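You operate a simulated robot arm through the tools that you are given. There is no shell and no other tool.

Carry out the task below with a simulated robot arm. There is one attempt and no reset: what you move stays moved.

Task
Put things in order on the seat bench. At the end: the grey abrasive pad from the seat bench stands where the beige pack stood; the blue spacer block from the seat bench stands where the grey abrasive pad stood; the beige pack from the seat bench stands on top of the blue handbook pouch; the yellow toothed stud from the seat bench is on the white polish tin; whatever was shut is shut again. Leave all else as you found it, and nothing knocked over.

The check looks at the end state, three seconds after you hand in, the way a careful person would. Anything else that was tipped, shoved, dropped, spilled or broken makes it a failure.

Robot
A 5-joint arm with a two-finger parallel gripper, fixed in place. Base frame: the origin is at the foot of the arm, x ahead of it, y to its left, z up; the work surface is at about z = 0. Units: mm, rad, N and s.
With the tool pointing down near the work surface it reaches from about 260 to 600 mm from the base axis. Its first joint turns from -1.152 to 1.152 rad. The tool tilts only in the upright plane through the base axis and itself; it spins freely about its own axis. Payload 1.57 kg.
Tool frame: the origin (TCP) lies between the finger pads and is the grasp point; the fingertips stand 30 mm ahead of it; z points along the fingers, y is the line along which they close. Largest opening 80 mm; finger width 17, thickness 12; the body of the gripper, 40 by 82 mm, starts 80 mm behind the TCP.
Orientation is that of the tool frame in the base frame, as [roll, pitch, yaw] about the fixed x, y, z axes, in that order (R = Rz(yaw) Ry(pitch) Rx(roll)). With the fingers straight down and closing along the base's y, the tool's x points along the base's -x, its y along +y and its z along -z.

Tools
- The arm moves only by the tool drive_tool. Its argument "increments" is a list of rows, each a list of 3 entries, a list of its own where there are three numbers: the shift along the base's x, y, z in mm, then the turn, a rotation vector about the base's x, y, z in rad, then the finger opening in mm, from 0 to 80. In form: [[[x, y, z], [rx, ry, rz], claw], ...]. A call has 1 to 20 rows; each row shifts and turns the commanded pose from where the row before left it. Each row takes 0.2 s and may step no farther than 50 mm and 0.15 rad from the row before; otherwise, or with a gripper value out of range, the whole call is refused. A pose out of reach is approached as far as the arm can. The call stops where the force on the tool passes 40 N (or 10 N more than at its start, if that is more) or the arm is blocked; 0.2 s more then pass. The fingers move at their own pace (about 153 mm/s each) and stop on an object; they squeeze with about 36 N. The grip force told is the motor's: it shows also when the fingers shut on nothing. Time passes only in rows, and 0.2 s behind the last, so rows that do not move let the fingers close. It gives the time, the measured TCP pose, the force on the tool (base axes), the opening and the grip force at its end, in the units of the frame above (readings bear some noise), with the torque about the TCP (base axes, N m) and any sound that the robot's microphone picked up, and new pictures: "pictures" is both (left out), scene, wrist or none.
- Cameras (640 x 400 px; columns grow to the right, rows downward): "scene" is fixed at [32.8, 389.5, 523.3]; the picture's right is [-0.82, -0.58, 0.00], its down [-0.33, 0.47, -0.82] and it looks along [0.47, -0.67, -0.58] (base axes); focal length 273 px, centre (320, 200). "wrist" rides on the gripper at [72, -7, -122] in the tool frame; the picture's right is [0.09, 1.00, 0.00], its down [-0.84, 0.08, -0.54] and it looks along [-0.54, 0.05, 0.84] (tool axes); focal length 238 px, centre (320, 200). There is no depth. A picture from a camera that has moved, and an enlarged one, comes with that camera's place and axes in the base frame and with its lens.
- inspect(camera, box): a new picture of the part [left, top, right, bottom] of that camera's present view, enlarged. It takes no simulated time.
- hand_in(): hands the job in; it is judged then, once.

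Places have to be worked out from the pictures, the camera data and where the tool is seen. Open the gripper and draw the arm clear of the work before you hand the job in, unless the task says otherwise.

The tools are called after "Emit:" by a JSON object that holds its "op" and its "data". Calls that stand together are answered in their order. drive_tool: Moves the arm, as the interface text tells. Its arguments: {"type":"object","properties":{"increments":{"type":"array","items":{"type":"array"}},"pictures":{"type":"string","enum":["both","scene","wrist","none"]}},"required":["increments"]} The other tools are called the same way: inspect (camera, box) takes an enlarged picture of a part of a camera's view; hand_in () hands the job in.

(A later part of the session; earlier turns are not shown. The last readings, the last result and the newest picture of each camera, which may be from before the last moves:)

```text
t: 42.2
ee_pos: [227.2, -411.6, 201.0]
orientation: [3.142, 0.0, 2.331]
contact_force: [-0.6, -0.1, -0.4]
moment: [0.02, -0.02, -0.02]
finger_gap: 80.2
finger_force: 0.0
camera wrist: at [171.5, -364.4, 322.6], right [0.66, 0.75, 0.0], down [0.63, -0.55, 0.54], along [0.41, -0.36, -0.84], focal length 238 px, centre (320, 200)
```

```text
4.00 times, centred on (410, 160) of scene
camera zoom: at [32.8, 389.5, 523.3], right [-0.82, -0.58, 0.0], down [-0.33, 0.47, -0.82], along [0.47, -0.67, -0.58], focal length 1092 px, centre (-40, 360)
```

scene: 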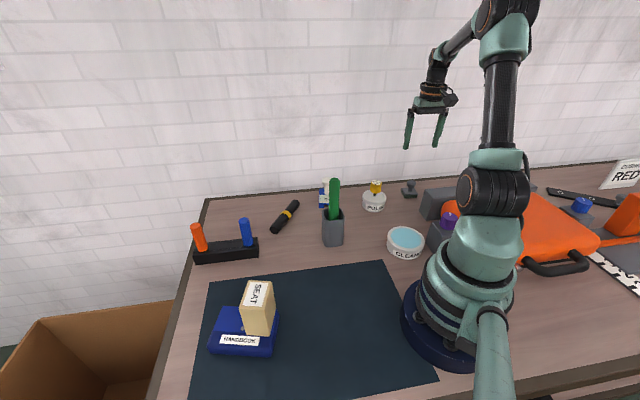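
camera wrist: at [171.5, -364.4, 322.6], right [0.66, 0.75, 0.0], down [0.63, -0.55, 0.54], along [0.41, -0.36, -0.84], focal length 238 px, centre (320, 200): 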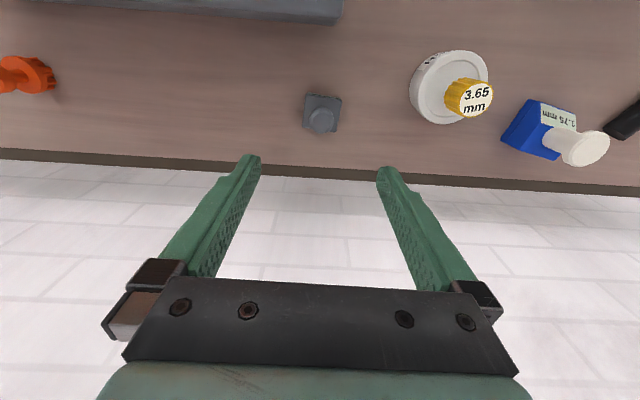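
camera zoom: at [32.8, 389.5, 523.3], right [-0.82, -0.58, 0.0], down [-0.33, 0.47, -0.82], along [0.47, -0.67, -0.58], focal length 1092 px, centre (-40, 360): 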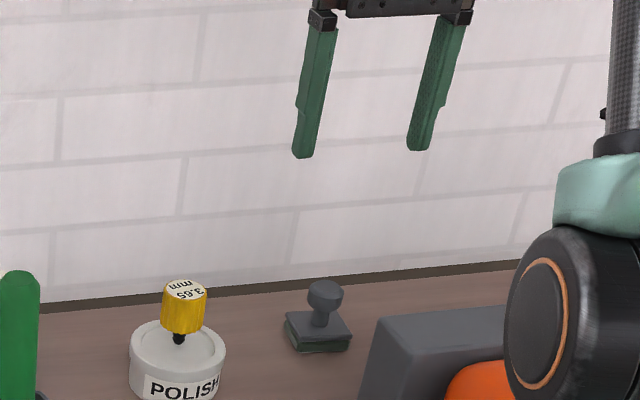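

The pad's plate is turned about 40° and centred near (225,-409), its knob top at about z = 50. I align the tool (−0.06 rad), centre it and go down to z≈105.

Emit:
{"op": "drive_tool", "data": {"increments": [[[-1.8, 3.3, -25], [0, 0, -0.063], 80], [[0, 0, -40], [0, 0, 0], 80], [[0, 0, -30], [0, 0, 0], 80], [[0, 0, 0], [0, 0, 0], 80], [[0, 0, 0], [0, 0, 0], 80]], "pictures": "both"}}

Emit:
{"op": "inspect", "data": {"camera": "wrist", "box": [240, 80, 400, 200]}}

Emit:
{"op": "inspect", "data": {"camera": "scene", "box": [370, 130, 450, 210]}}

```text
t: 43.4
ee_pos: [222.9, -406.5, 106.8]
orientation: [3.141, 0.0, 2.269]
contact_force: [0.4, 0.1, 1.3]
moment: [-0.03, -0.04, -0.04]
finger_gap: 80.0
finger_force: 0.0
camera wrist: at [171.8, -356.4, 227.6], right [0.7, 0.71, 0.0], down [0.6, -0.59, 0.54], along [0.39, -0.38, -0.84], focal length 238 px, centre (320, 200)
```

scene: 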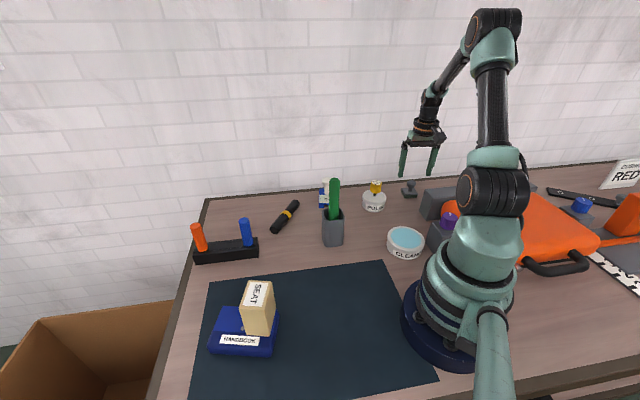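
wrist: 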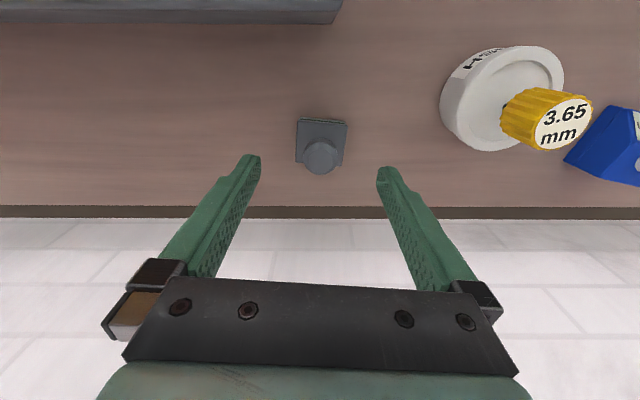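

```text
3.33 times, centred on (320, 140) of wrist
camera zoom: at [171.8, -356.4, 227.6], right [0.7, 0.71, 0.0], down [0.6, -0.59, 0.54], along [0.39, -0.38, -0.84], focal length 794 px, centre (320, 400)
```

zoom: 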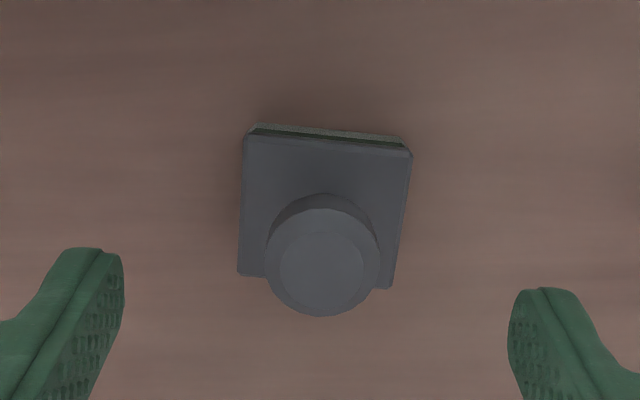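

```text
5.00 times, centred on (410, 170) of scene
camera zoom: at [32.8, 389.5, 523.3], right [-0.82, -0.58, 0.0], down [-0.33, 0.47, -0.82], along [0.47, -0.67, -0.58], focal length 1365 px, centre (-130, 350)
```

zoom: 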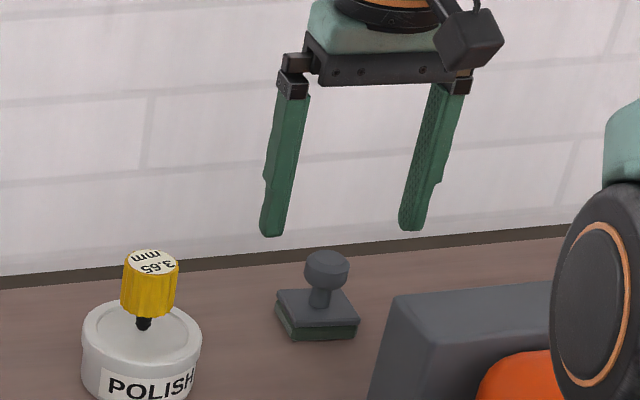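

The knob is about 4 mm further out than the tool axis. I shift (2.7,−3.2), then descend to z≈47 so the fingertips stay above the pad's plate.

Emit:
{"op": "drive_tool", "data": {"increments": [[[2.7, -3.2, -20], [0, 0, 0], 80], [[0, 0, -20], [0, 0, 0], 80], [[0, 0, -18], [0, 0, 0], 80], [[0, 0, 0], [0, 0, 0], 80], [[0, 0, 0], [0, 0, 0], 80]], "pictures": "both"}}

Emit:
{"op": "inspect", "data": {"camera": "wrist", "box": [240, 100, 400, 220]}}

Emit:
{"op": "inspect", "data": {"camera": "scene", "box": [380, 150, 440, 210]}}

```text
t: 44.6
ee_pos: [226.5, -409.5, 48.3]
orientation: [-3.141, 0.001, 2.269]
contact_force: [0.2, -0.5, -1.1]
moment: [0.02, -0.01, 0.02]
finger_gap: 79.6
finger_force: 0.0
camera wrist: at [175.0, -359.2, 169.4], right [0.7, 0.71, 0.0], down [0.6, -0.59, 0.54], along [0.39, -0.38, -0.84], focal length 238 px, centre (320, 200)
```

scene: 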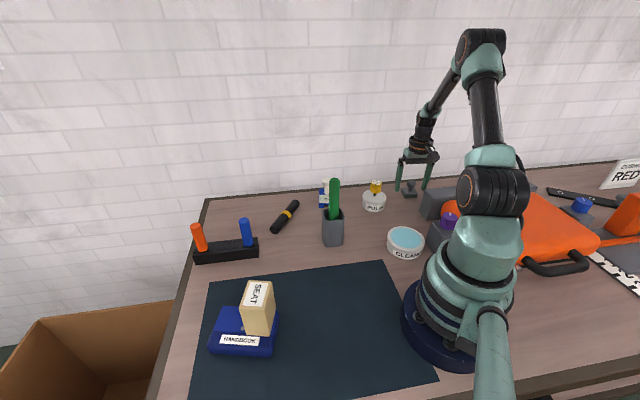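
wrist: 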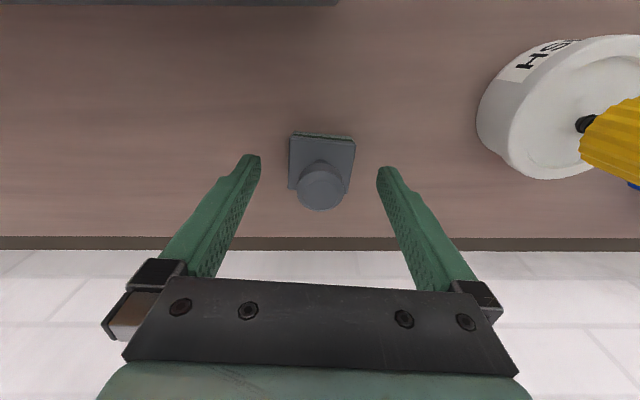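

```text
3.33 times, centred on (320, 160) of wrist
camera zoom: at [175.0, -359.2, 169.4], right [0.7, 0.71, 0.0], down [0.6, -0.59, 0.54], along [0.39, -0.38, -0.84], focal length 794 px, centre (320, 333)
```

zoom: 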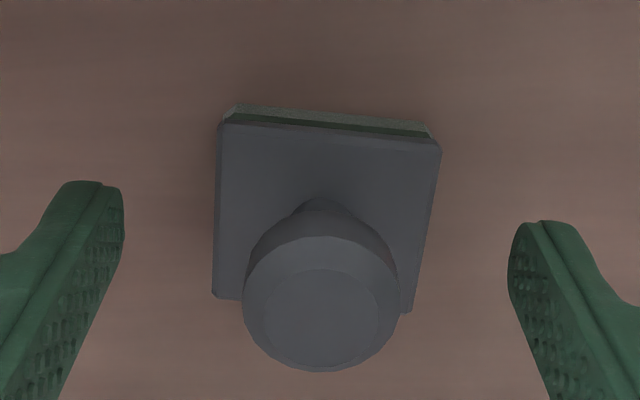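

```text
6.67 times, centred on (410, 180) of scene
camera zoom: at [32.8, 389.5, 523.3], right [-0.82, -0.58, 0.0], down [-0.33, 0.47, -0.82], along [0.47, -0.67, -0.58], focal length 1821 px, centre (-280, 333)
```

zoom: 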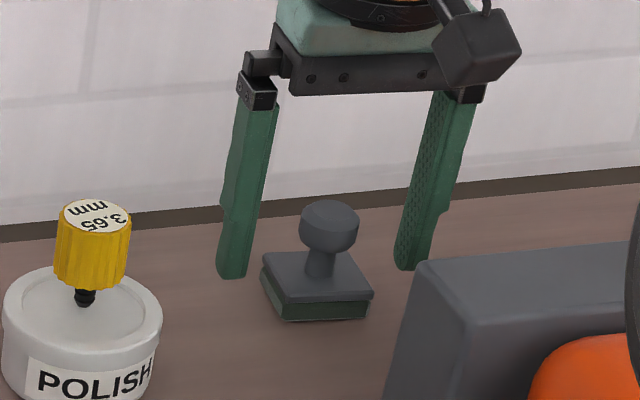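

The knob sits centrally between the fingers. I close on it.

Emit:
{"op": "drive_tool", "data": {"increments": [[[0.8, -0.9, -1], [0, 0, 0], 60], [[0, 0, 0], [0, 0, 0], 40], [[0, 0, 0], [0, 0, 0], 15], [[0, 0, 0], [0, 0, 0], 15], [[0, 0, 0], [0, 0, 0], 15]], "pictures": "both"}}

Emit:
{"op": "inspect", "data": {"camera": "wrist", "box": [240, 100, 400, 220]}}

Emit:
{"op": "inspect", "data": {"camera": "scene", "box": [380, 150, 440, 210]}}

```text
t: 45.8
ee_pos: [228.0, -410.7, 46.1]
orientation: [-3.14, 0.0, 2.268]
contact_force: [-0.2, -0.3, 0.0]
moment: [0.01, 0.01, -0.02]
finger_gap: 43.8
finger_force: 36.0
camera wrist: at [176.1, -359.8, 168.3], right [0.7, 0.71, 0.0], down [0.6, -0.59, 0.54], along [0.39, -0.38, -0.84], focal length 238 px, centre (320, 200)
```

scene: 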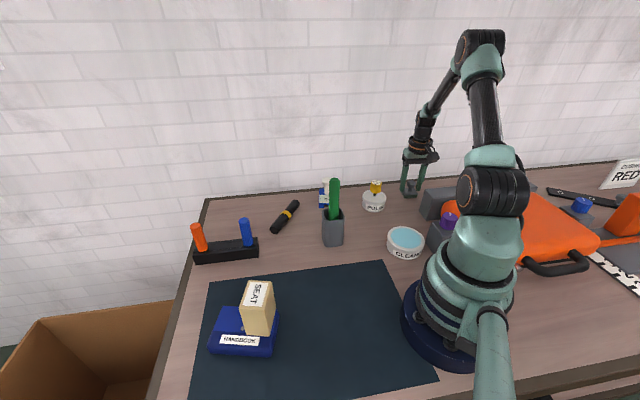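
wrist: 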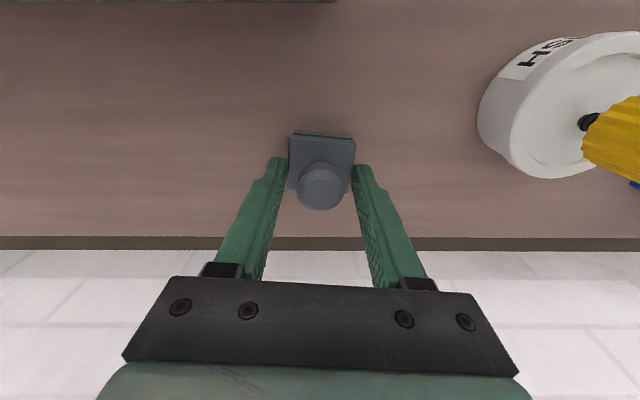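

```text
3.33 times, centred on (320, 160) of wrist
camera zoom: at [176.1, -359.8, 168.3], right [0.7, 0.71, 0.0], down [0.6, -0.59, 0.54], along [0.39, -0.38, -0.84], focal length 794 px, centre (320, 333)
```

zoom: 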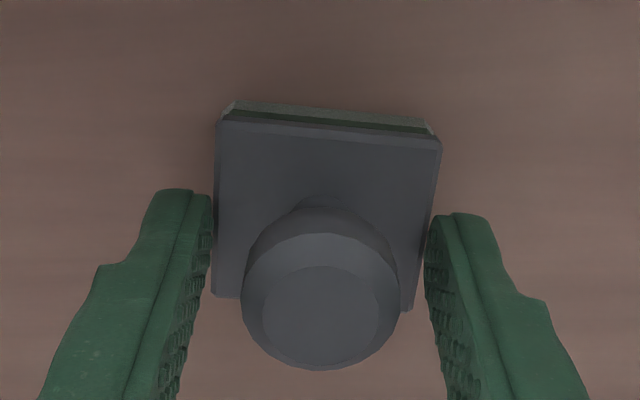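

```text
6.67 times, centred on (410, 180) of scene
camera zoom: at [32.8, 389.5, 523.3], right [-0.82, -0.58, 0.0], down [-0.33, 0.47, -0.82], along [0.47, -0.67, -0.58], focal length 1821 px, centre (-280, 333)
```

zoom: 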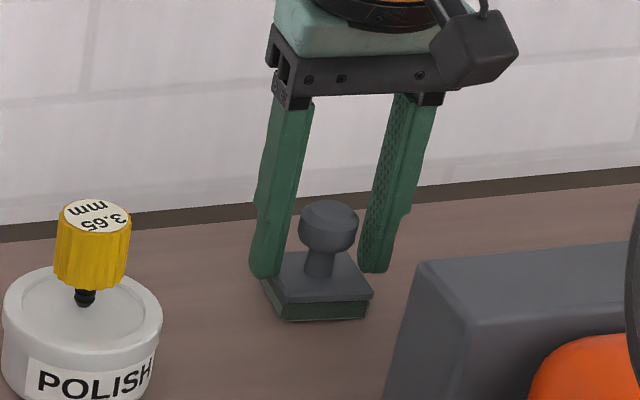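

The fingertips caught the plate's top edge (gap 43.8 mm), so the plate is about 17 mm thick. I open, go 10 mm lower so the fingers take the plate's flat sides properly, and close again.

Emit:
{"op": "drive_tool", "data": {"increments": [[[0, 0, 0], [0, 0, 0], 55], [[0, 0, 0], [0, 0, 0], 64], [[0, 0, -5], [0, 0, 0], 64], [[0, 0, -5], [0, 0, 0], 64], [[0, 0, 0], [0, 0, 0], 64], [[0, 0, 0], [0, 0, 0], 50], [[0, 0, 0], [0, 0, 0], 30], [[0, 0, 0], [0, 0, 0], 30], [[0, 0, 0], [0, 0, 0], 30]], "pictures": "both"}}

Emit:
{"op": "inspect", "data": {"camera": "wrist", "box": [240, 100, 400, 220]}}

Emit:
{"op": "inspect", "data": {"camera": "scene", "box": [380, 150, 440, 210]}}

```text
t: 47.8
ee_pos: [228.1, -411.4, 36.2]
orientation: [3.141, -0.001, 2.268]
contact_force: [0.3, -0.1, -0.2]
moment: [0.03, 0.0, 0.02]
finger_gap: 44.1
finger_force: 36.3
camera wrist: at [176.9, -359.4, 158.2], right [0.7, 0.71, 0.0], down [0.6, -0.59, 0.54], along [0.39, -0.38, -0.84], focal length 238 px, centre (320, 200)
```

scene: 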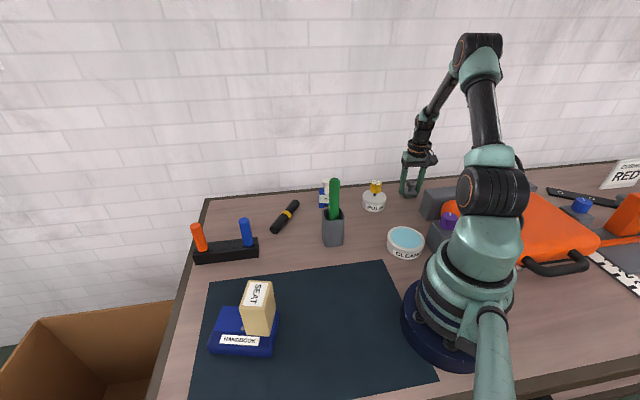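
wrist: 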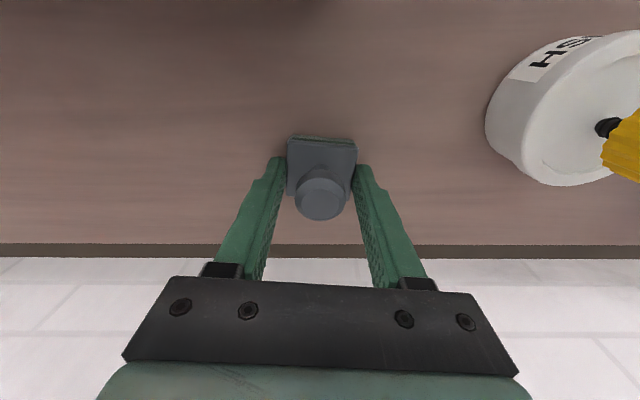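

```text
3.33 times, centred on (320, 160) of wrist
camera zoom: at [176.9, -359.4, 158.2], right [0.7, 0.71, 0.0], down [0.6, -0.59, 0.54], along [0.39, -0.38, -0.84], focal length 794 px, centre (320, 333)
```

zoom: 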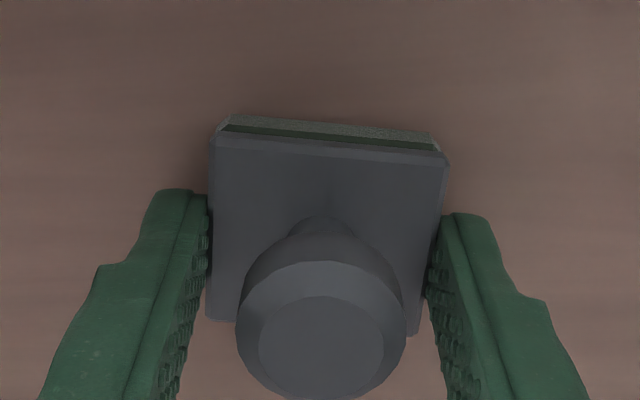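

```text
6.67 times, centred on (410, 180) of scene
camera zoom: at [32.8, 389.5, 523.3], right [-0.82, -0.58, 0.0], down [-0.33, 0.47, -0.82], along [0.47, -0.67, -0.58], focal length 1821 px, centre (-280, 333)
```

zoom: 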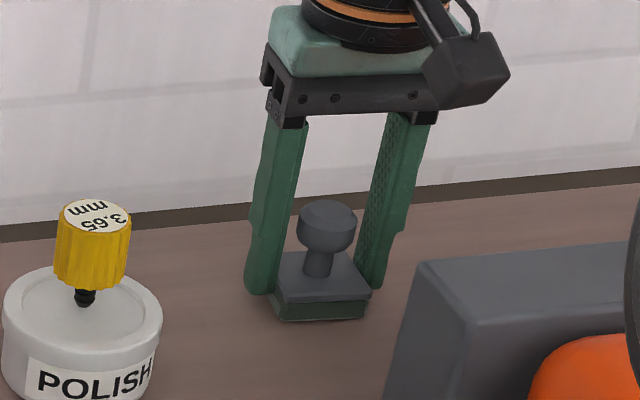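

The pad is held firmly by its plate (44 mm). I note its old place as (225,-409). I lift it straight up and carry it high over to the pack's old place.

Emit:
{"op": "drive_tool", "data": {"increments": [[[0, 0, 12], [0, 0, 0], 30], [[0, 0, 40], [0, 0, 0], 30], [[0, 0, 50], [0, 0, 0], 30], [[0, 0, 50], [0, 0, 0], 30], [[0, 0, 50], [0, 0, 0], 30], [[0, 0, 50], [0, 0, 0], 30], [[0, 0, 32], [0, 0, 0], 30], [[27.4, 35.9, 0], [0, 0, 0], 30], [[27.4, 35.9, 0], [0, 0, 0], 30], [[27.4, 35.9, 0], [0, 0, 0.1], 30], [[27.4, 35.9, 0], [0, 0, 0.1], 30], [[27.4, 35.9, 0], [0, 0, 0.088], 30], [[27.4, 35.9, 0], [0, 0, 0], 30], [[27.4, 35.9, 0], [0, 0, 0], 30], [[14, 40, 0], [0, 0, 0], 30], [[14, 40, 0], [0, 0, 0], 30], [[14, 40, 0], [0, 0, 0], 30], [[14, 40, 0], [0, 0, 0], 30], [[14, 40, 0], [0, 0, 0], 30], [[0, 0, 0], [0, 0, 0], 30]], "pictures": "both"}}

Emit:
{"op": "inspect", "data": {"camera": "scene", "box": [340, 160, 440, 230]}}

```text
t: 52.0
ee_pos: [490.5, 40.2, 321.6]
orientation: [-3.141, 0.0, 2.557]
contact_force: [-0.1, -0.3, -0.2]
moment: [-0.01, 0.02, 0.0]
finger_gap: 44.1
finger_force: 36.3
camera wrist: at [426.1, 74.9, 443.4], right [0.47, 0.88, 0.0], down [0.74, -0.4, 0.54], along [0.48, -0.26, -0.84], focal length 238 px, centre (320, 200)
```

scene: 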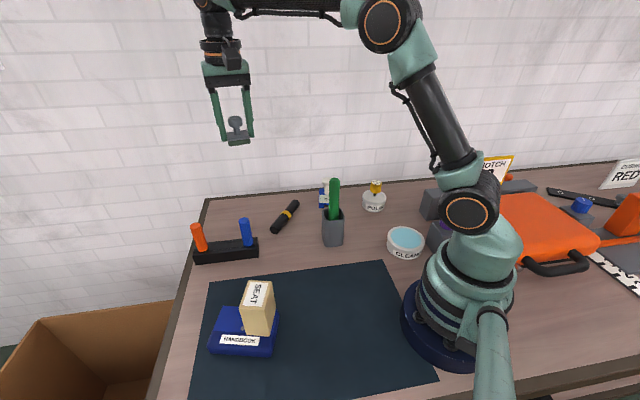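
wrist: 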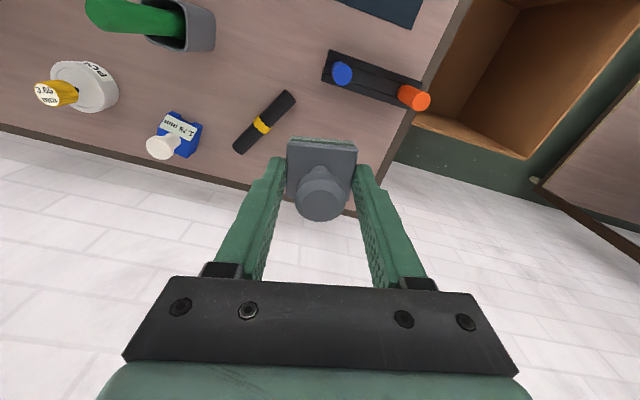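

```text
5.71 times, centred on (390, 195) of scene
camera zoom: at [32.7, 389.5, 523.3], right [-0.82, -0.58, 0.0], down [-0.33, 0.47, -0.82], along [0.47, -0.67, -0.58], focal length 1560 px, centre (-80, 229)
```

zoom: 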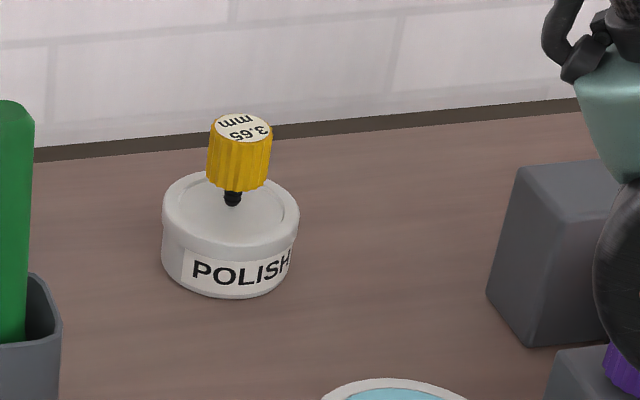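

Good: the pad is held level and turned like the pack was. I lower to z≈190, go out to the pack's old place, then down to z≈60.

Emit:
{"op": "drive_tool", "data": {"increments": [[[0, 0, -45], [0, 0, 0], 30], [[0, 0, -45], [0, 0, 0], 30], [[5, 0, -40], [0, 0, 0], 30], [[24, 0.2, 0], [0, 0, 0], 30], [[24, 0.2, 0], [0, 0, 0], 30], [[24.2, 0.1, 0], [0, 0, 0], 30], [[0, 0, -40], [0, 0, 0], 30], [[0, 0, -40], [0, 0, 0], 30], [[0, 0, -35], [0, 0, 0], 30], [[0, 0, -15], [0, 0, 0], 30], [[0, 0, 0], [0, 0, 0], 30], [[0, 0, 0], [0, 0, 0], 30]], "pictures": "both"}}

Emit:
{"op": "inspect", "data": {"camera": "scene", "box": [180, 170, 280, 260]}}

Emit:
{"op": "inspect", "data": {"camera": "wrist", "box": [200, 60, 440, 240]}}

```text
t: 54.6
ee_pos: [566.4, 41.1, 59.3]
orientation: [3.141, -0.001, 2.558]
contact_force: [-0.8, -0.2, 0.6]
moment: [0.0, -0.01, -0.01]
finger_gap: 43.8
finger_force: 36.1
camera wrist: at [503.4, 75.2, 181.4], right [0.47, 0.88, 0.0], down [0.74, -0.4, 0.54], along [0.48, -0.26, -0.84], focal length 238 px, centre (320, 200)
```

scene: 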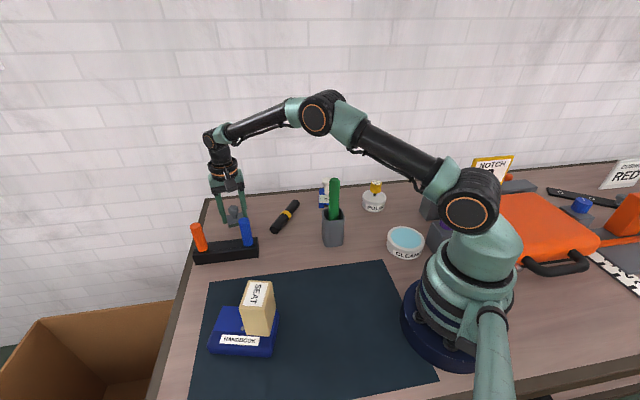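
wrist: 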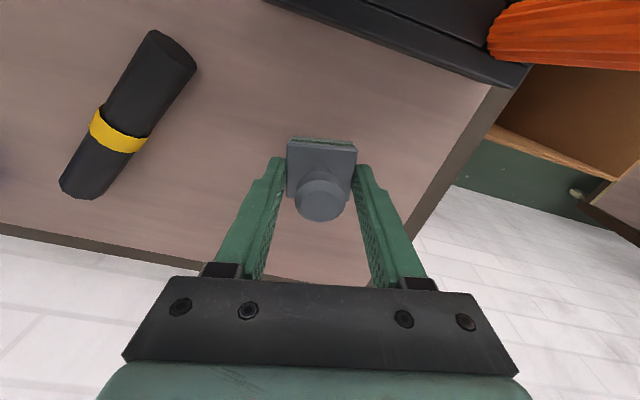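

```text
4.44 times, centred on (230, 215) of scene
camera zoom: at [32.8, 389.5, 523.3], right [-0.82, -0.58, 0.0], down [-0.33, 0.47, -0.82], along [0.47, -0.67, -0.58], focal length 1214 px, centre (720, 133)
```

zoom: 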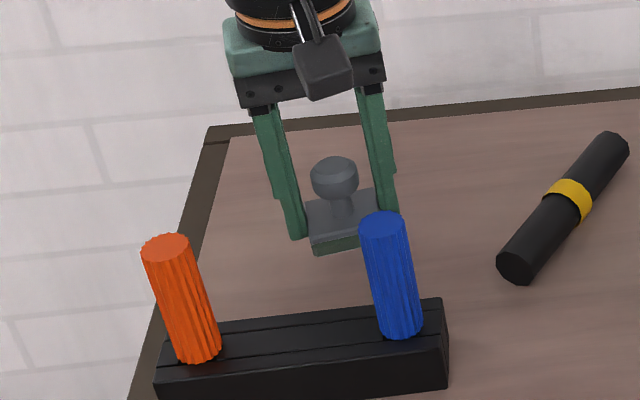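

```text
2.22 times, centred on (320, 150) of wrist
camera zoom: at [503.4, 75.2, 181.4], right [0.47, 0.88, 0.0], down [0.74, -0.4, 0.54], along [0.48, -0.26, -0.84], focal length 530 px, centre (320, 311)
```

zoom: 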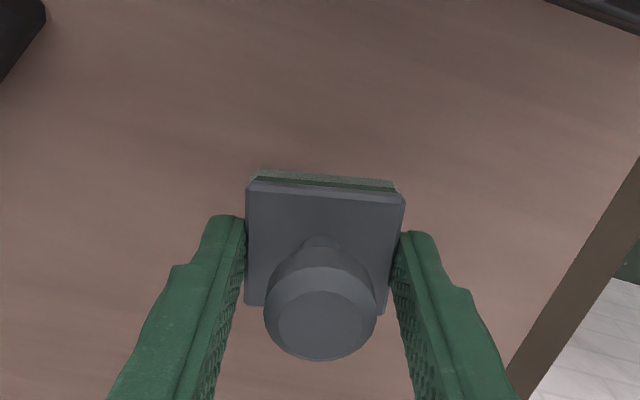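

The pad hovers over the pack's old spot. I lower to about 38 and then in 1 mm steps until contact.

Emit:
{"op": "drive_tool", "data": {"increments": [[[0, 0, -10], [0, 0, 0], 30], [[0, 0, -8], [0, 0, 0], 30], [[0, 0, -3.5], [0, 0, 0], 30], [[0, 0, 0], [0, 0, 0], 30], [[0, 0, 0], [0, 0, 0], 30]], "pictures": "none"}}

```text
t: 55.8
ee_pos: [567.7, 40.2, 38.6]
orientation: [3.14, 0.0, 2.557]
contact_force: [-0.7, 0.3, -0.7]
moment: [0.0, -0.02, -0.04]
finger_gap: 43.9
finger_force: 35.9
```

Emit:
{"op": "drive_tool", "data": {"increments": [[[0, 0, -1], [0, 0, 0], 30], [[0, 0, -1], [0, 0, 0], 30], [[0, 0, 0], [0, 0, 0], 30]], "pictures": "none"}}

```text
t: 56.6
ee_pos: [567.9, 40.8, 37.2]
orientation: [-3.141, -0.001, 2.557]
contact_force: [0.3, -0.3, -0.1]
moment: [0.02, 0.0, 0.01]
finger_gap: 43.6
finger_force: 35.9
```

The reading shows no contact yet at z≈37. I lower another half to one millimetre.

Emit:
{"op": "drive_tool", "data": {"increments": [[[0, 0, -0.8], [0, 0, 0], 30], [[0, 0, 0], [0, 0, 0], 30]], "pictures": "none"}}

```text
t: 57.2
ee_pos: [567.8, 41.4, 36.2]
orientation: [-3.141, 0.0, 2.557]
contact_force: [0.1, 0.3, 1.0]
moment: [-0.03, 0.03, 0.01]
finger_gap: 44.1
finger_force: 36.1
```

The pad is just touching (1 N). I open the fingers and look.

Emit:
{"op": "drive_tool", "data": {"increments": [[[0, 0, 0], [0, 0, 0], 48], [[0, 0, 0], [0, 0, 0], 56], [[0, 0, 0], [0, 0, 0], 68], [[0, 0, 0], [0, 0, 0], 70]], "pictures": "both"}}

Emit:
{"op": "inspect", "data": {"camera": "scene", "box": [180, 170, 280, 260]}}

Emit:
{"op": "inspect", "data": {"camera": "wrist", "box": [200, 60, 440, 240]}}

```text
t: 58.2
ee_pos: [567.9, 40.8, 35.8]
orientation: [-3.141, 0.001, 2.557]
contact_force: [0.1, 0.6, -1.0]
moment: [-0.02, -0.02, -0.02]
finger_gap: 69.9
finger_force: 0.1
camera wrist: at [503.4, 75.1, 157.9], right [0.47, 0.88, 0.0], down [0.74, -0.4, 0.54], along [0.48, -0.26, -0.84], focal length 238 px, centre (320, 200)
```

scene: 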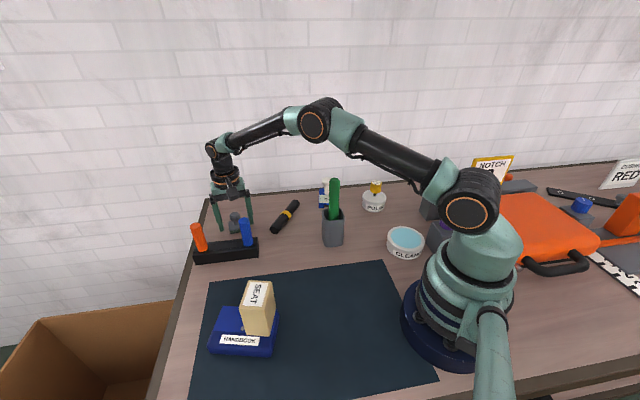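
wrist: 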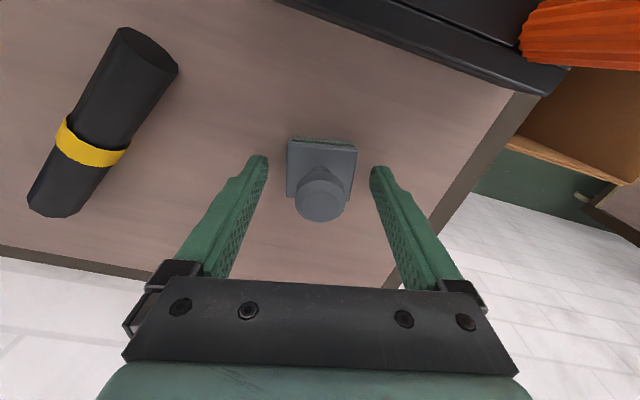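

```text
4.44 times, centred on (230, 215) of scene
camera zoom: at [32.8, 389.5, 523.3], right [-0.82, -0.58, 0.0], down [-0.33, 0.47, -0.82], along [0.47, -0.67, -0.58], focal length 1214 px, centre (720, 133)
```

zoom: 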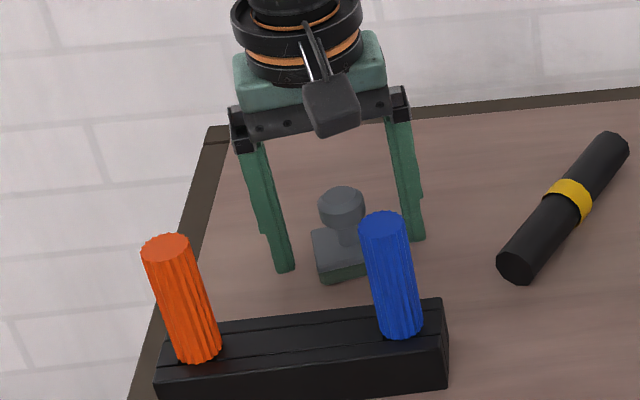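

```text
2.22 times, centred on (320, 150) of wrist
camera zoom: at [503.4, 75.1, 157.9], right [0.47, 0.88, 0.0], down [0.74, -0.4, 0.54], along [0.48, -0.26, -0.84], focal length 530 px, centre (320, 311)
```

zoom: 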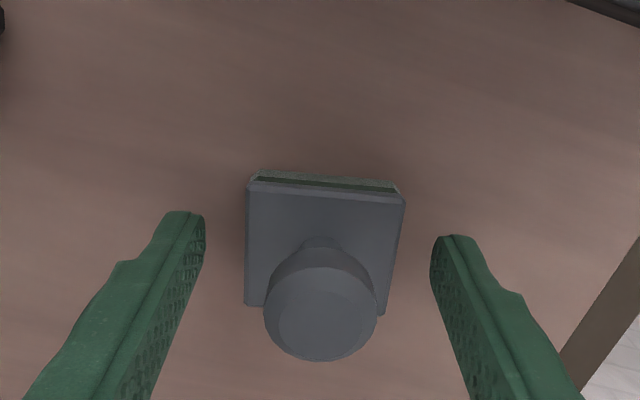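

The pad stands upright on the pack's old spot. I rise, come back in and move over towards the blue block for a look.

Emit:
{"op": "drive_tool", "data": {"increments": [[[0, 0, 10], [0, 0, 0], 72], [[0, 0, 40], [0, 0, 0], 80], [[0, 0, 50], [0, 0, 0], 80], [[0, 0, 50], [0, 0, 0], 80], [[-25, 0, 10], [0, 0, 0], 80], [[-40, -5, 20], [0, 0, 0], 80], [[-20, -40, 20], [0, 0, 0], 80], [[-12, -45, 0], [0, 0, 0], 80], [[-12, -45, 0], [0, 0, 0], 80], [[-12, -45, 0], [0, 0, 0], 80], [[-12, -45, 0], [0, 0, 0], 80], [[-10, -25, 0], [0, 0, 0], 80], [[0, 0, 0], [0, 0, 0], 80], [[0, 0, 0], [0, 0, 0], 80]], "pictures": "both"}}

Emit:
{"op": "inspect", "data": {"camera": "scene", "box": [180, 180, 280, 270]}}

Emit:
{"op": "inspect", "data": {"camera": "wrist", "box": [240, 60, 400, 180]}}

```text
t: 61.2
ee_pos: [422.9, -210.5, 236.4]
orientation: [-3.141, 0.0, 2.558]
contact_force: [-0.6, -0.3, -0.1]
moment: [0.03, 0.0, 0.0]
finger_gap: 79.9
finger_force: 0.0
camera wrist: at [359.2, -175.5, 357.8], right [0.47, 0.88, 0.0], down [0.74, -0.4, 0.54], along [0.48, -0.26, -0.84], focal length 238 px, centre (320, 200)
```

scene: 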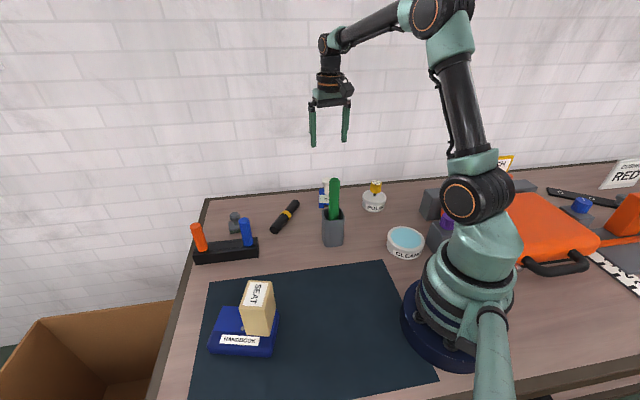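
wrist: 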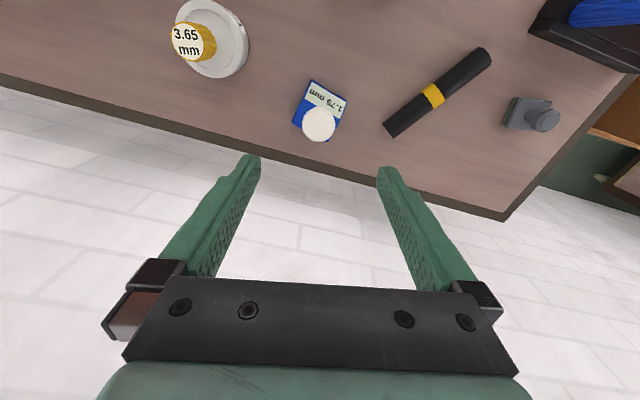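

```text
4.44 times, centred on (230, 225) of scene
camera zoom: at [32.8, 389.5, 523.3], right [-0.82, -0.58, 0.0], down [-0.33, 0.47, -0.82], along [0.47, -0.67, -0.58], focal length 1214 px, centre (720, 89)
```

zoom: 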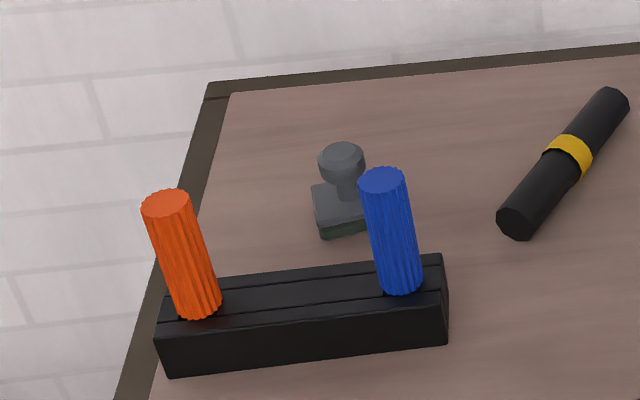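

```text
3.33 times, centred on (320, 120) of wrist
camera zoom: at [359.2, -175.5, 357.8], right [0.47, 0.88, 0.0], down [0.74, -0.4, 0.54], along [0.48, -0.26, -0.84], focal length 794 px, centre (320, 467)
```

zoom: 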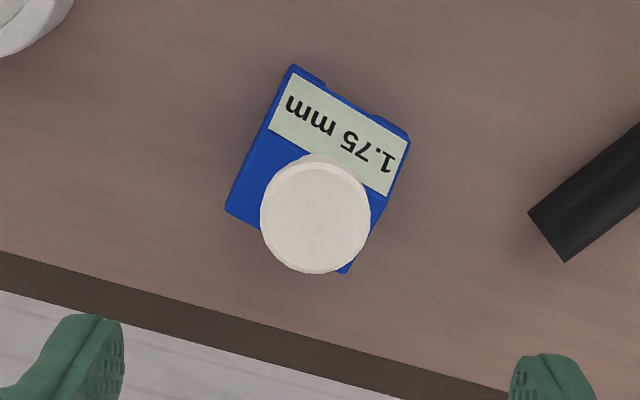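

The pad stands well. The blue block has a footprint of about 55 x 54 mm centred near (424,-211), turned about 33°, with its white knob top at z≈87. I turn the tool by −0.41 rad to grip its straight sides and go down to z≈150 to check.

Emit:
{"op": "drive_tool", "data": {"increments": [[[1, -1, -20], [0, 0, -0.14], 80], [[0, 0, -30], [0, 0, -0.14], 80], [[0, 0, -36], [0, 0, -0.13], 80], [[0, 0, 0], [0, 0, 0], 80], [[0, 0, 0], [0, 0, 0], 80]], "pictures": "both"}}

Emit:
{"op": "inspect", "data": {"camera": "wrist", "box": [230, 70, 410, 200]}}

Emit:
{"op": "inspect", "data": {"camera": "scene", "box": [290, 130, 370, 220]}}

```text
t: 62.4
ee_pos: [425.6, -211.0, 150.6]
orientation: [-3.14, -0.001, 2.146]
contact_force: [0.4, -0.1, 0.6]
moment: [0.01, -0.02, 0.0]
finger_gap: 80.3
finger_force: 0.1
camera wrist: at [380.4, -154.5, 271.4], right [0.79, 0.62, 0.0], down [0.52, -0.66, 0.54], along [0.34, -0.43, -0.84], focal length 238 px, centre (320, 200)
```

scene: 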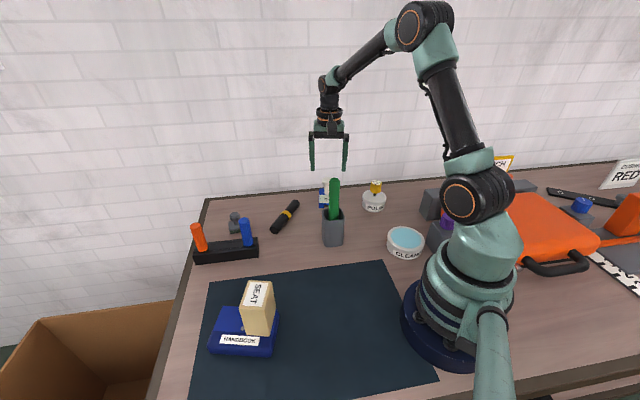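
wrist: 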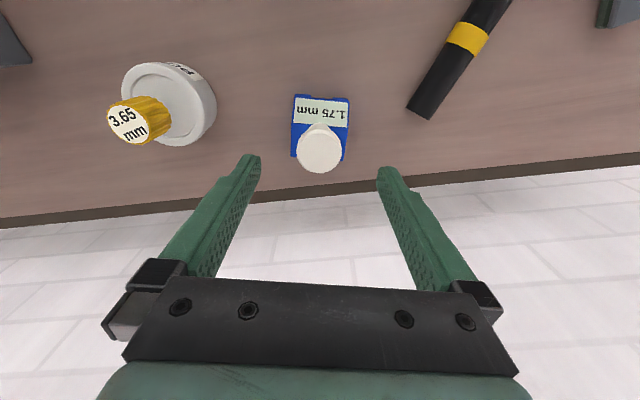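

```text
3.08 times, centred on (320, 135) of wrist
camera zoom: at [380.4, -154.5, 271.4], right [0.79, 0.62, 0.0], down [0.52, -0.66, 0.54], along [0.34, -0.43, -0.84], focal length 733 px, centre (320, 400)
```

zoom: 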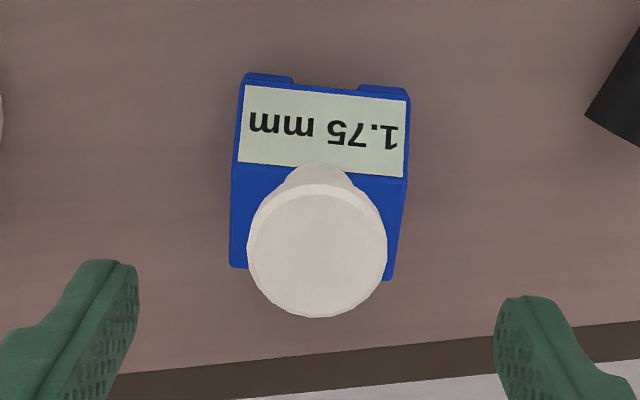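

```text
4.44 times, centred on (330, 175) of scene
camera zoom: at [32.8, 389.5, 523.3], right [-0.82, -0.58, 0.0], down [-0.33, 0.47, -0.82], along [0.47, -0.67, -0.58], focal length 1214 px, centre (276, 311)
```

zoom: 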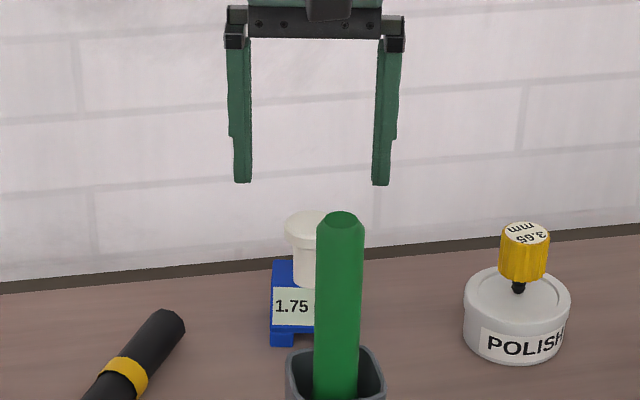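

The tool lines up with the block to within about 1 mm. I nudge it and descend to z≈37 with open fingers.

Emit:
{"op": "drive_tool", "data": {"increments": [[[-0.9, -0.6, -30], [0, 0, 0], 80], [[0, 0, -35], [0, 0, 0], 80], [[0, 0, -25], [0, 0, 0], 80], [[0, 0, -15], [0, 0, 0], 80], [[0, 0, -8], [0, 0, 0], 80], [[0, 0, 0], [0, 0, 0], 80], [[0, 0, 0], [0, 0, 0], 80]], "pictures": "both"}}

Emit:
{"op": "inspect", "data": {"camera": "wrist", "box": [220, 80, 420, 280]}}

Emit:
{"op": "inspect", "data": {"camera": "scene", "box": [290, 130, 370, 220]}}

```text
t: 64.0
ee_pos: [422.7, -211.5, 38.2]
orientation: [3.141, 0.001, 2.147]
contact_force: [-0.3, 0.4, 0.2]
moment: [0.01, -0.01, 0.0]
finger_gap: 80.1
finger_force: 0.1
camera wrist: at [378.2, -154.2, 159.7], right [0.78, 0.62, 0.0], down [0.52, -0.66, 0.54], along [0.34, -0.43, -0.84], focal length 238 px, centre (320, 200)
```

scene: 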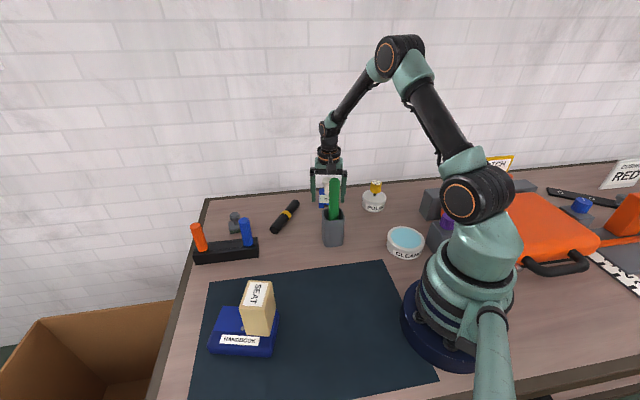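
wrist: 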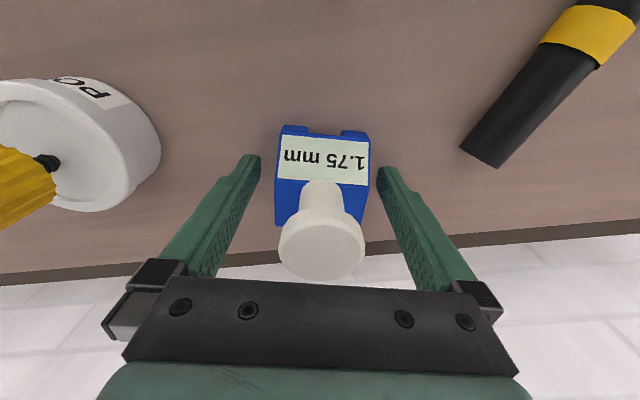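

```text
2.00 times, centred on (320, 180) of wrist
camera zoom: at [378.2, -154.2, 159.7], right [0.78, 0.62, 0.0], down [0.52, -0.66, 0.54], along [0.34, -0.43, -0.84], focal length 477 px, centre (320, 240)
```

zoom: 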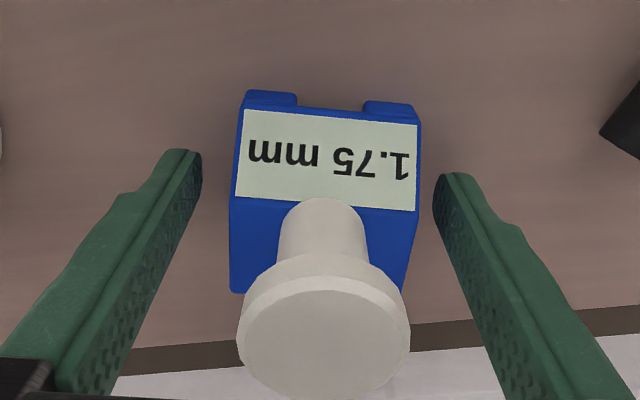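

```text
4.44 times, centred on (330, 175) of scene
camera zoom: at [32.8, 389.5, 523.3], right [-0.82, -0.58, 0.0], down [-0.33, 0.47, -0.82], along [0.47, -0.67, -0.58], focal length 1214 px, centre (276, 311)
```

zoom: 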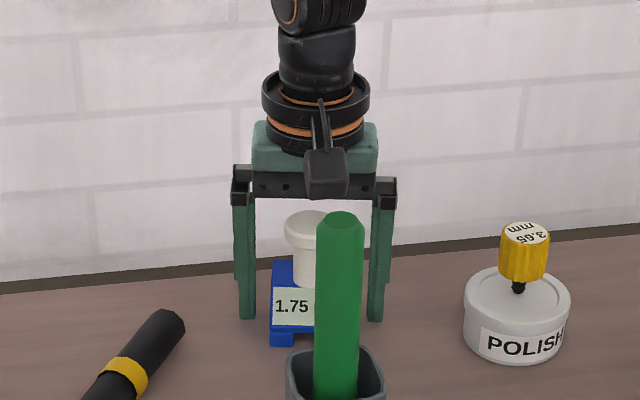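

The block is centred between the fingers. I close on its sides.

Emit:
{"op": "drive_tool", "data": {"increments": [[[0, 0, 0], [0, 0, 0], 66], [[0, 0, 0], [0, 0, 0], 40], [[0, 0, 0], [0, 0, 0], 40], [[0, 0, 0], [0, 0, 0], 40]], "pictures": "both"}}

Emit:
{"op": "inspect", "data": {"camera": "wrist", "box": [220, 80, 420, 280]}}

```text
t: 65.0
ee_pos: [424.2, -211.8, 37.8]
orientation: [-3.141, -0.001, 2.148]
contact_force: [0.7, 1.2, 0.9]
moment: [0.02, -0.03, 0.01]
finger_gap: 55.5
finger_force: 36.3
camera wrist: at [378.2, -154.2, 159.8], right [0.78, 0.62, 0.0], down [0.52, -0.66, 0.54], along [0.34, -0.43, -0.84], focal length 238 px, centre (320, 200)
```

scene: 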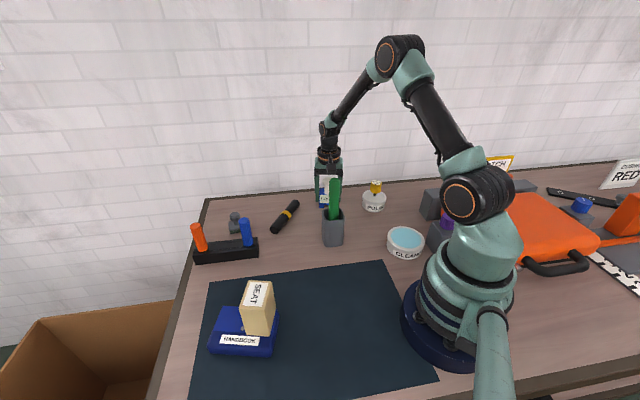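
wrist: 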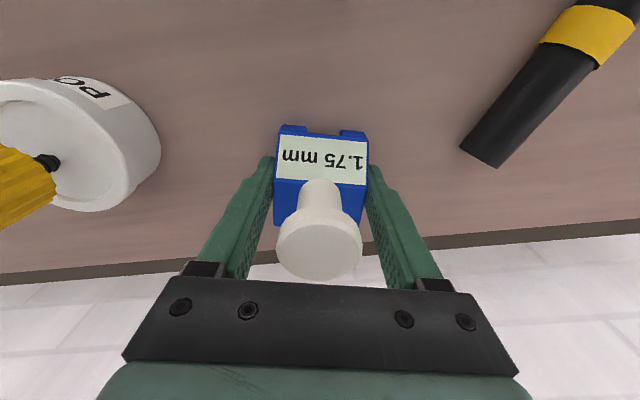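

```text
2.00 times, centred on (320, 180) of wrist
camera zoom: at [378.2, -154.2, 159.8], right [0.78, 0.62, 0.0], down [0.52, -0.66, 0.54], along [0.34, -0.43, -0.84], focal length 477 px, centre (320, 240)
```

zoom: 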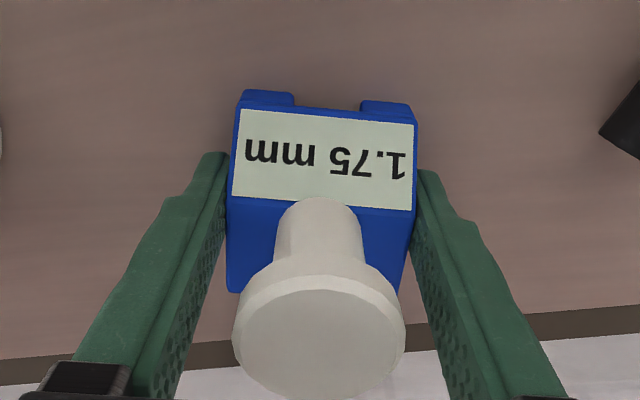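

The block is gripped (55.5 mm). I lift it high and carry it over to the pad's old place at (225,-409).

Emit:
{"op": "drive_tool", "data": {"increments": [[[0, 0, 12], [0, 0, 0], 40], [[0, 0, 35], [0, 0, 0], 40], [[0, 0, 45], [0, 0, 0], 40], [[0, 0, 45], [0, 0, 0], 40], [[0, 0, 45], [0, 0, 0], 40], [[0, 0, 45], [0, 0, 0], 40], [[-33.2, -33, 0], [0, 0, 0], 40], [[-33.2, -33, 0], [0, 0, 0.06], 40], [[-33.2, -33, 0], [0, 0, 0.06], 40], [[-33.2, -33, 0], [0, 0, 0], 40], [[-33.2, -33, 0], [0, 0, 0], 40], [[-33, -33.8, 0], [0, 0, 0], 40], [[0, 0, 0], [0, 0, 0], 40], [[0, 0, 0], [0, 0, 0], 40]], "pictures": "both"}}

```text
t: 68.0
ee_pos: [223.3, -410.1, 266.8]
orientation: [-3.141, -0.001, 2.268]
contact_force: [1.0, 0.1, -1.2]
moment: [-0.02, 0.02, -0.01]
finger_gap: 55.4
finger_force: 35.7
camera wrist: at [173.1, -359.5, 387.9], right [0.7, 0.71, 0.0], down [0.6, -0.59, 0.54], along [0.38, -0.38, -0.84], focal length 238 px, centre (320, 200)
```

scene: 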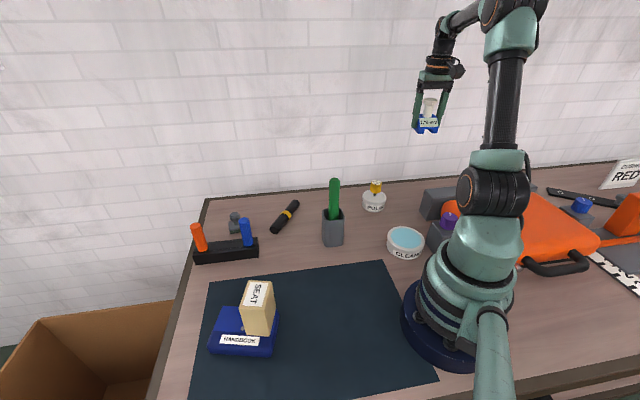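
wrist: 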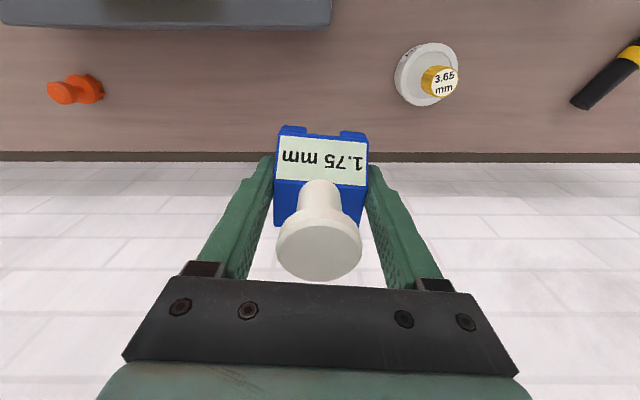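

The block hangs over the pad's old spot and nothing stands close by. I lower to z≈62 and check.

Emit:
{"op": "drive_tool", "data": {"increments": [[[0, 0, -45], [0, 0, 0], 40], [[0, 0, -45], [0, 0, 0], 40], [[0, 0, -45], [0, 0, 0], 40], [[0, 0, -40], [0, 0, 0], 40], [[0, 0, -27], [0, 0, 0], 40], [[0, 0, 0], [0, 0, 0], 40], [[0, 0, 0], [0, 0, 0], 40]], "pictures": "both"}}

Emit:
{"op": "inspect", "data": {"camera": "scene", "box": [370, 130, 450, 210]}}

```text
t: 69.6
ee_pos: [224.3, -411.3, 61.8]
orientation: [3.141, 0.0, 2.267]
contact_force: [-0.2, -0.7, -0.9]
moment: [0.02, -0.01, 0.0]
finger_gap: 55.4
finger_force: 36.0
camera wrist: at [173.8, -359.7, 184.2], right [0.7, 0.71, 0.0], down [0.6, -0.59, 0.54], along [0.38, -0.38, -0.84], focal length 238 px, centre (320, 200)
```

scene: 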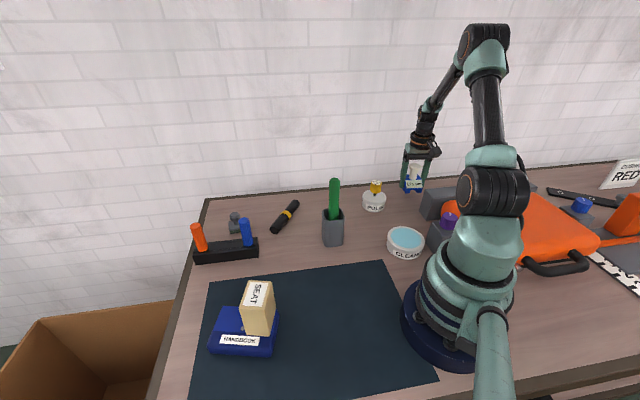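
wrist: 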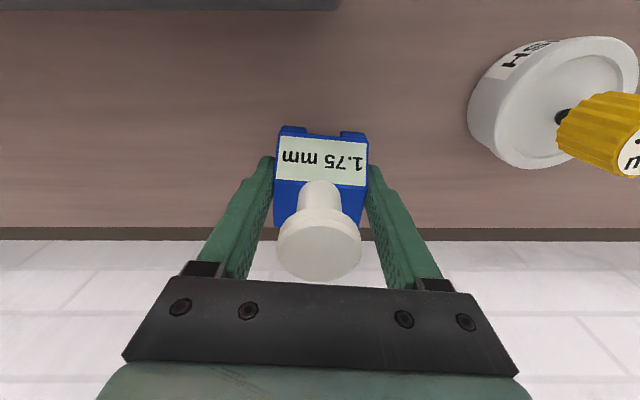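

```text
5.00 times, centred on (410, 170) of scene
camera zoom: at [32.8, 389.5, 523.3], right [-0.82, -0.58, 0.0], down [-0.33, 0.47, -0.82], along [0.47, -0.67, -0.58], focal length 1365 px, centre (-130, 350)
```

zoom: 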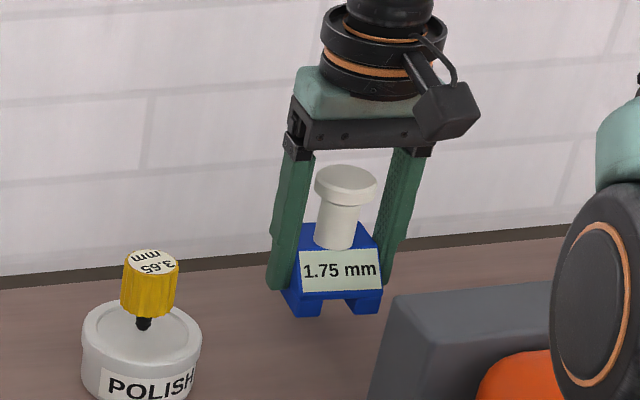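

All clear; I lower to about 39.5 and then feel for the surface in small steps.

Emit:
{"op": "drive_tool", "data": {"increments": [[[0, 0, -10], [0, 0, 0], 40], [[0, 0, -8], [0, 0, 0], 40], [[0, 0, -4], [0, 0, 0], 40], [[0, 0, 0], [0, 0, 0], 40], [[0, 0, 0], [0, 0, 0], 40]], "pictures": "none"}}

```text
t: 70.8
ee_pos: [224.1, -409.2, 40.7]
orientation: [-3.141, 0.0, 2.267]
contact_force: [0.4, -0.4, -1.5]
moment: [0.02, 0.0, 0.04]
finger_gap: 55.4
finger_force: 36.3
```

Emit:
{"op": "drive_tool", "data": {"increments": [[[0, 0, -1], [0, 0, 0], 40], [[0, 0, -1], [0, 0, 0], 40], [[0, 0, 0], [0, 0, 0], 40]], "pictures": "none"}}

```text
t: 71.6
ee_pos: [225.0, -409.6, 37.8]
orientation: [-3.141, -0.001, 2.267]
contact_force: [-0.8, -0.7, -1.4]
moment: [0.02, 0.0, 0.01]
finger_gap: 55.3
finger_force: 36.1
```

Not touching yet; I lower another 0.8 mm.

Emit:
{"op": "drive_tool", "data": {"increments": [[[0, 0, -0.8], [0, 0, 0], 40], [[0, 0, 0], [0, 0, 0], 40]], "pictures": "none"}}

```text
t: 72.2
ee_pos: [225.0, -409.7, 37.9]
orientation: [3.141, 0.001, 2.267]
contact_force: [-3.3, 3.5, 7.2]
moment: [-0.06, -0.01, 0.01]
finger_gap: 55.0
finger_force: 36.4
```

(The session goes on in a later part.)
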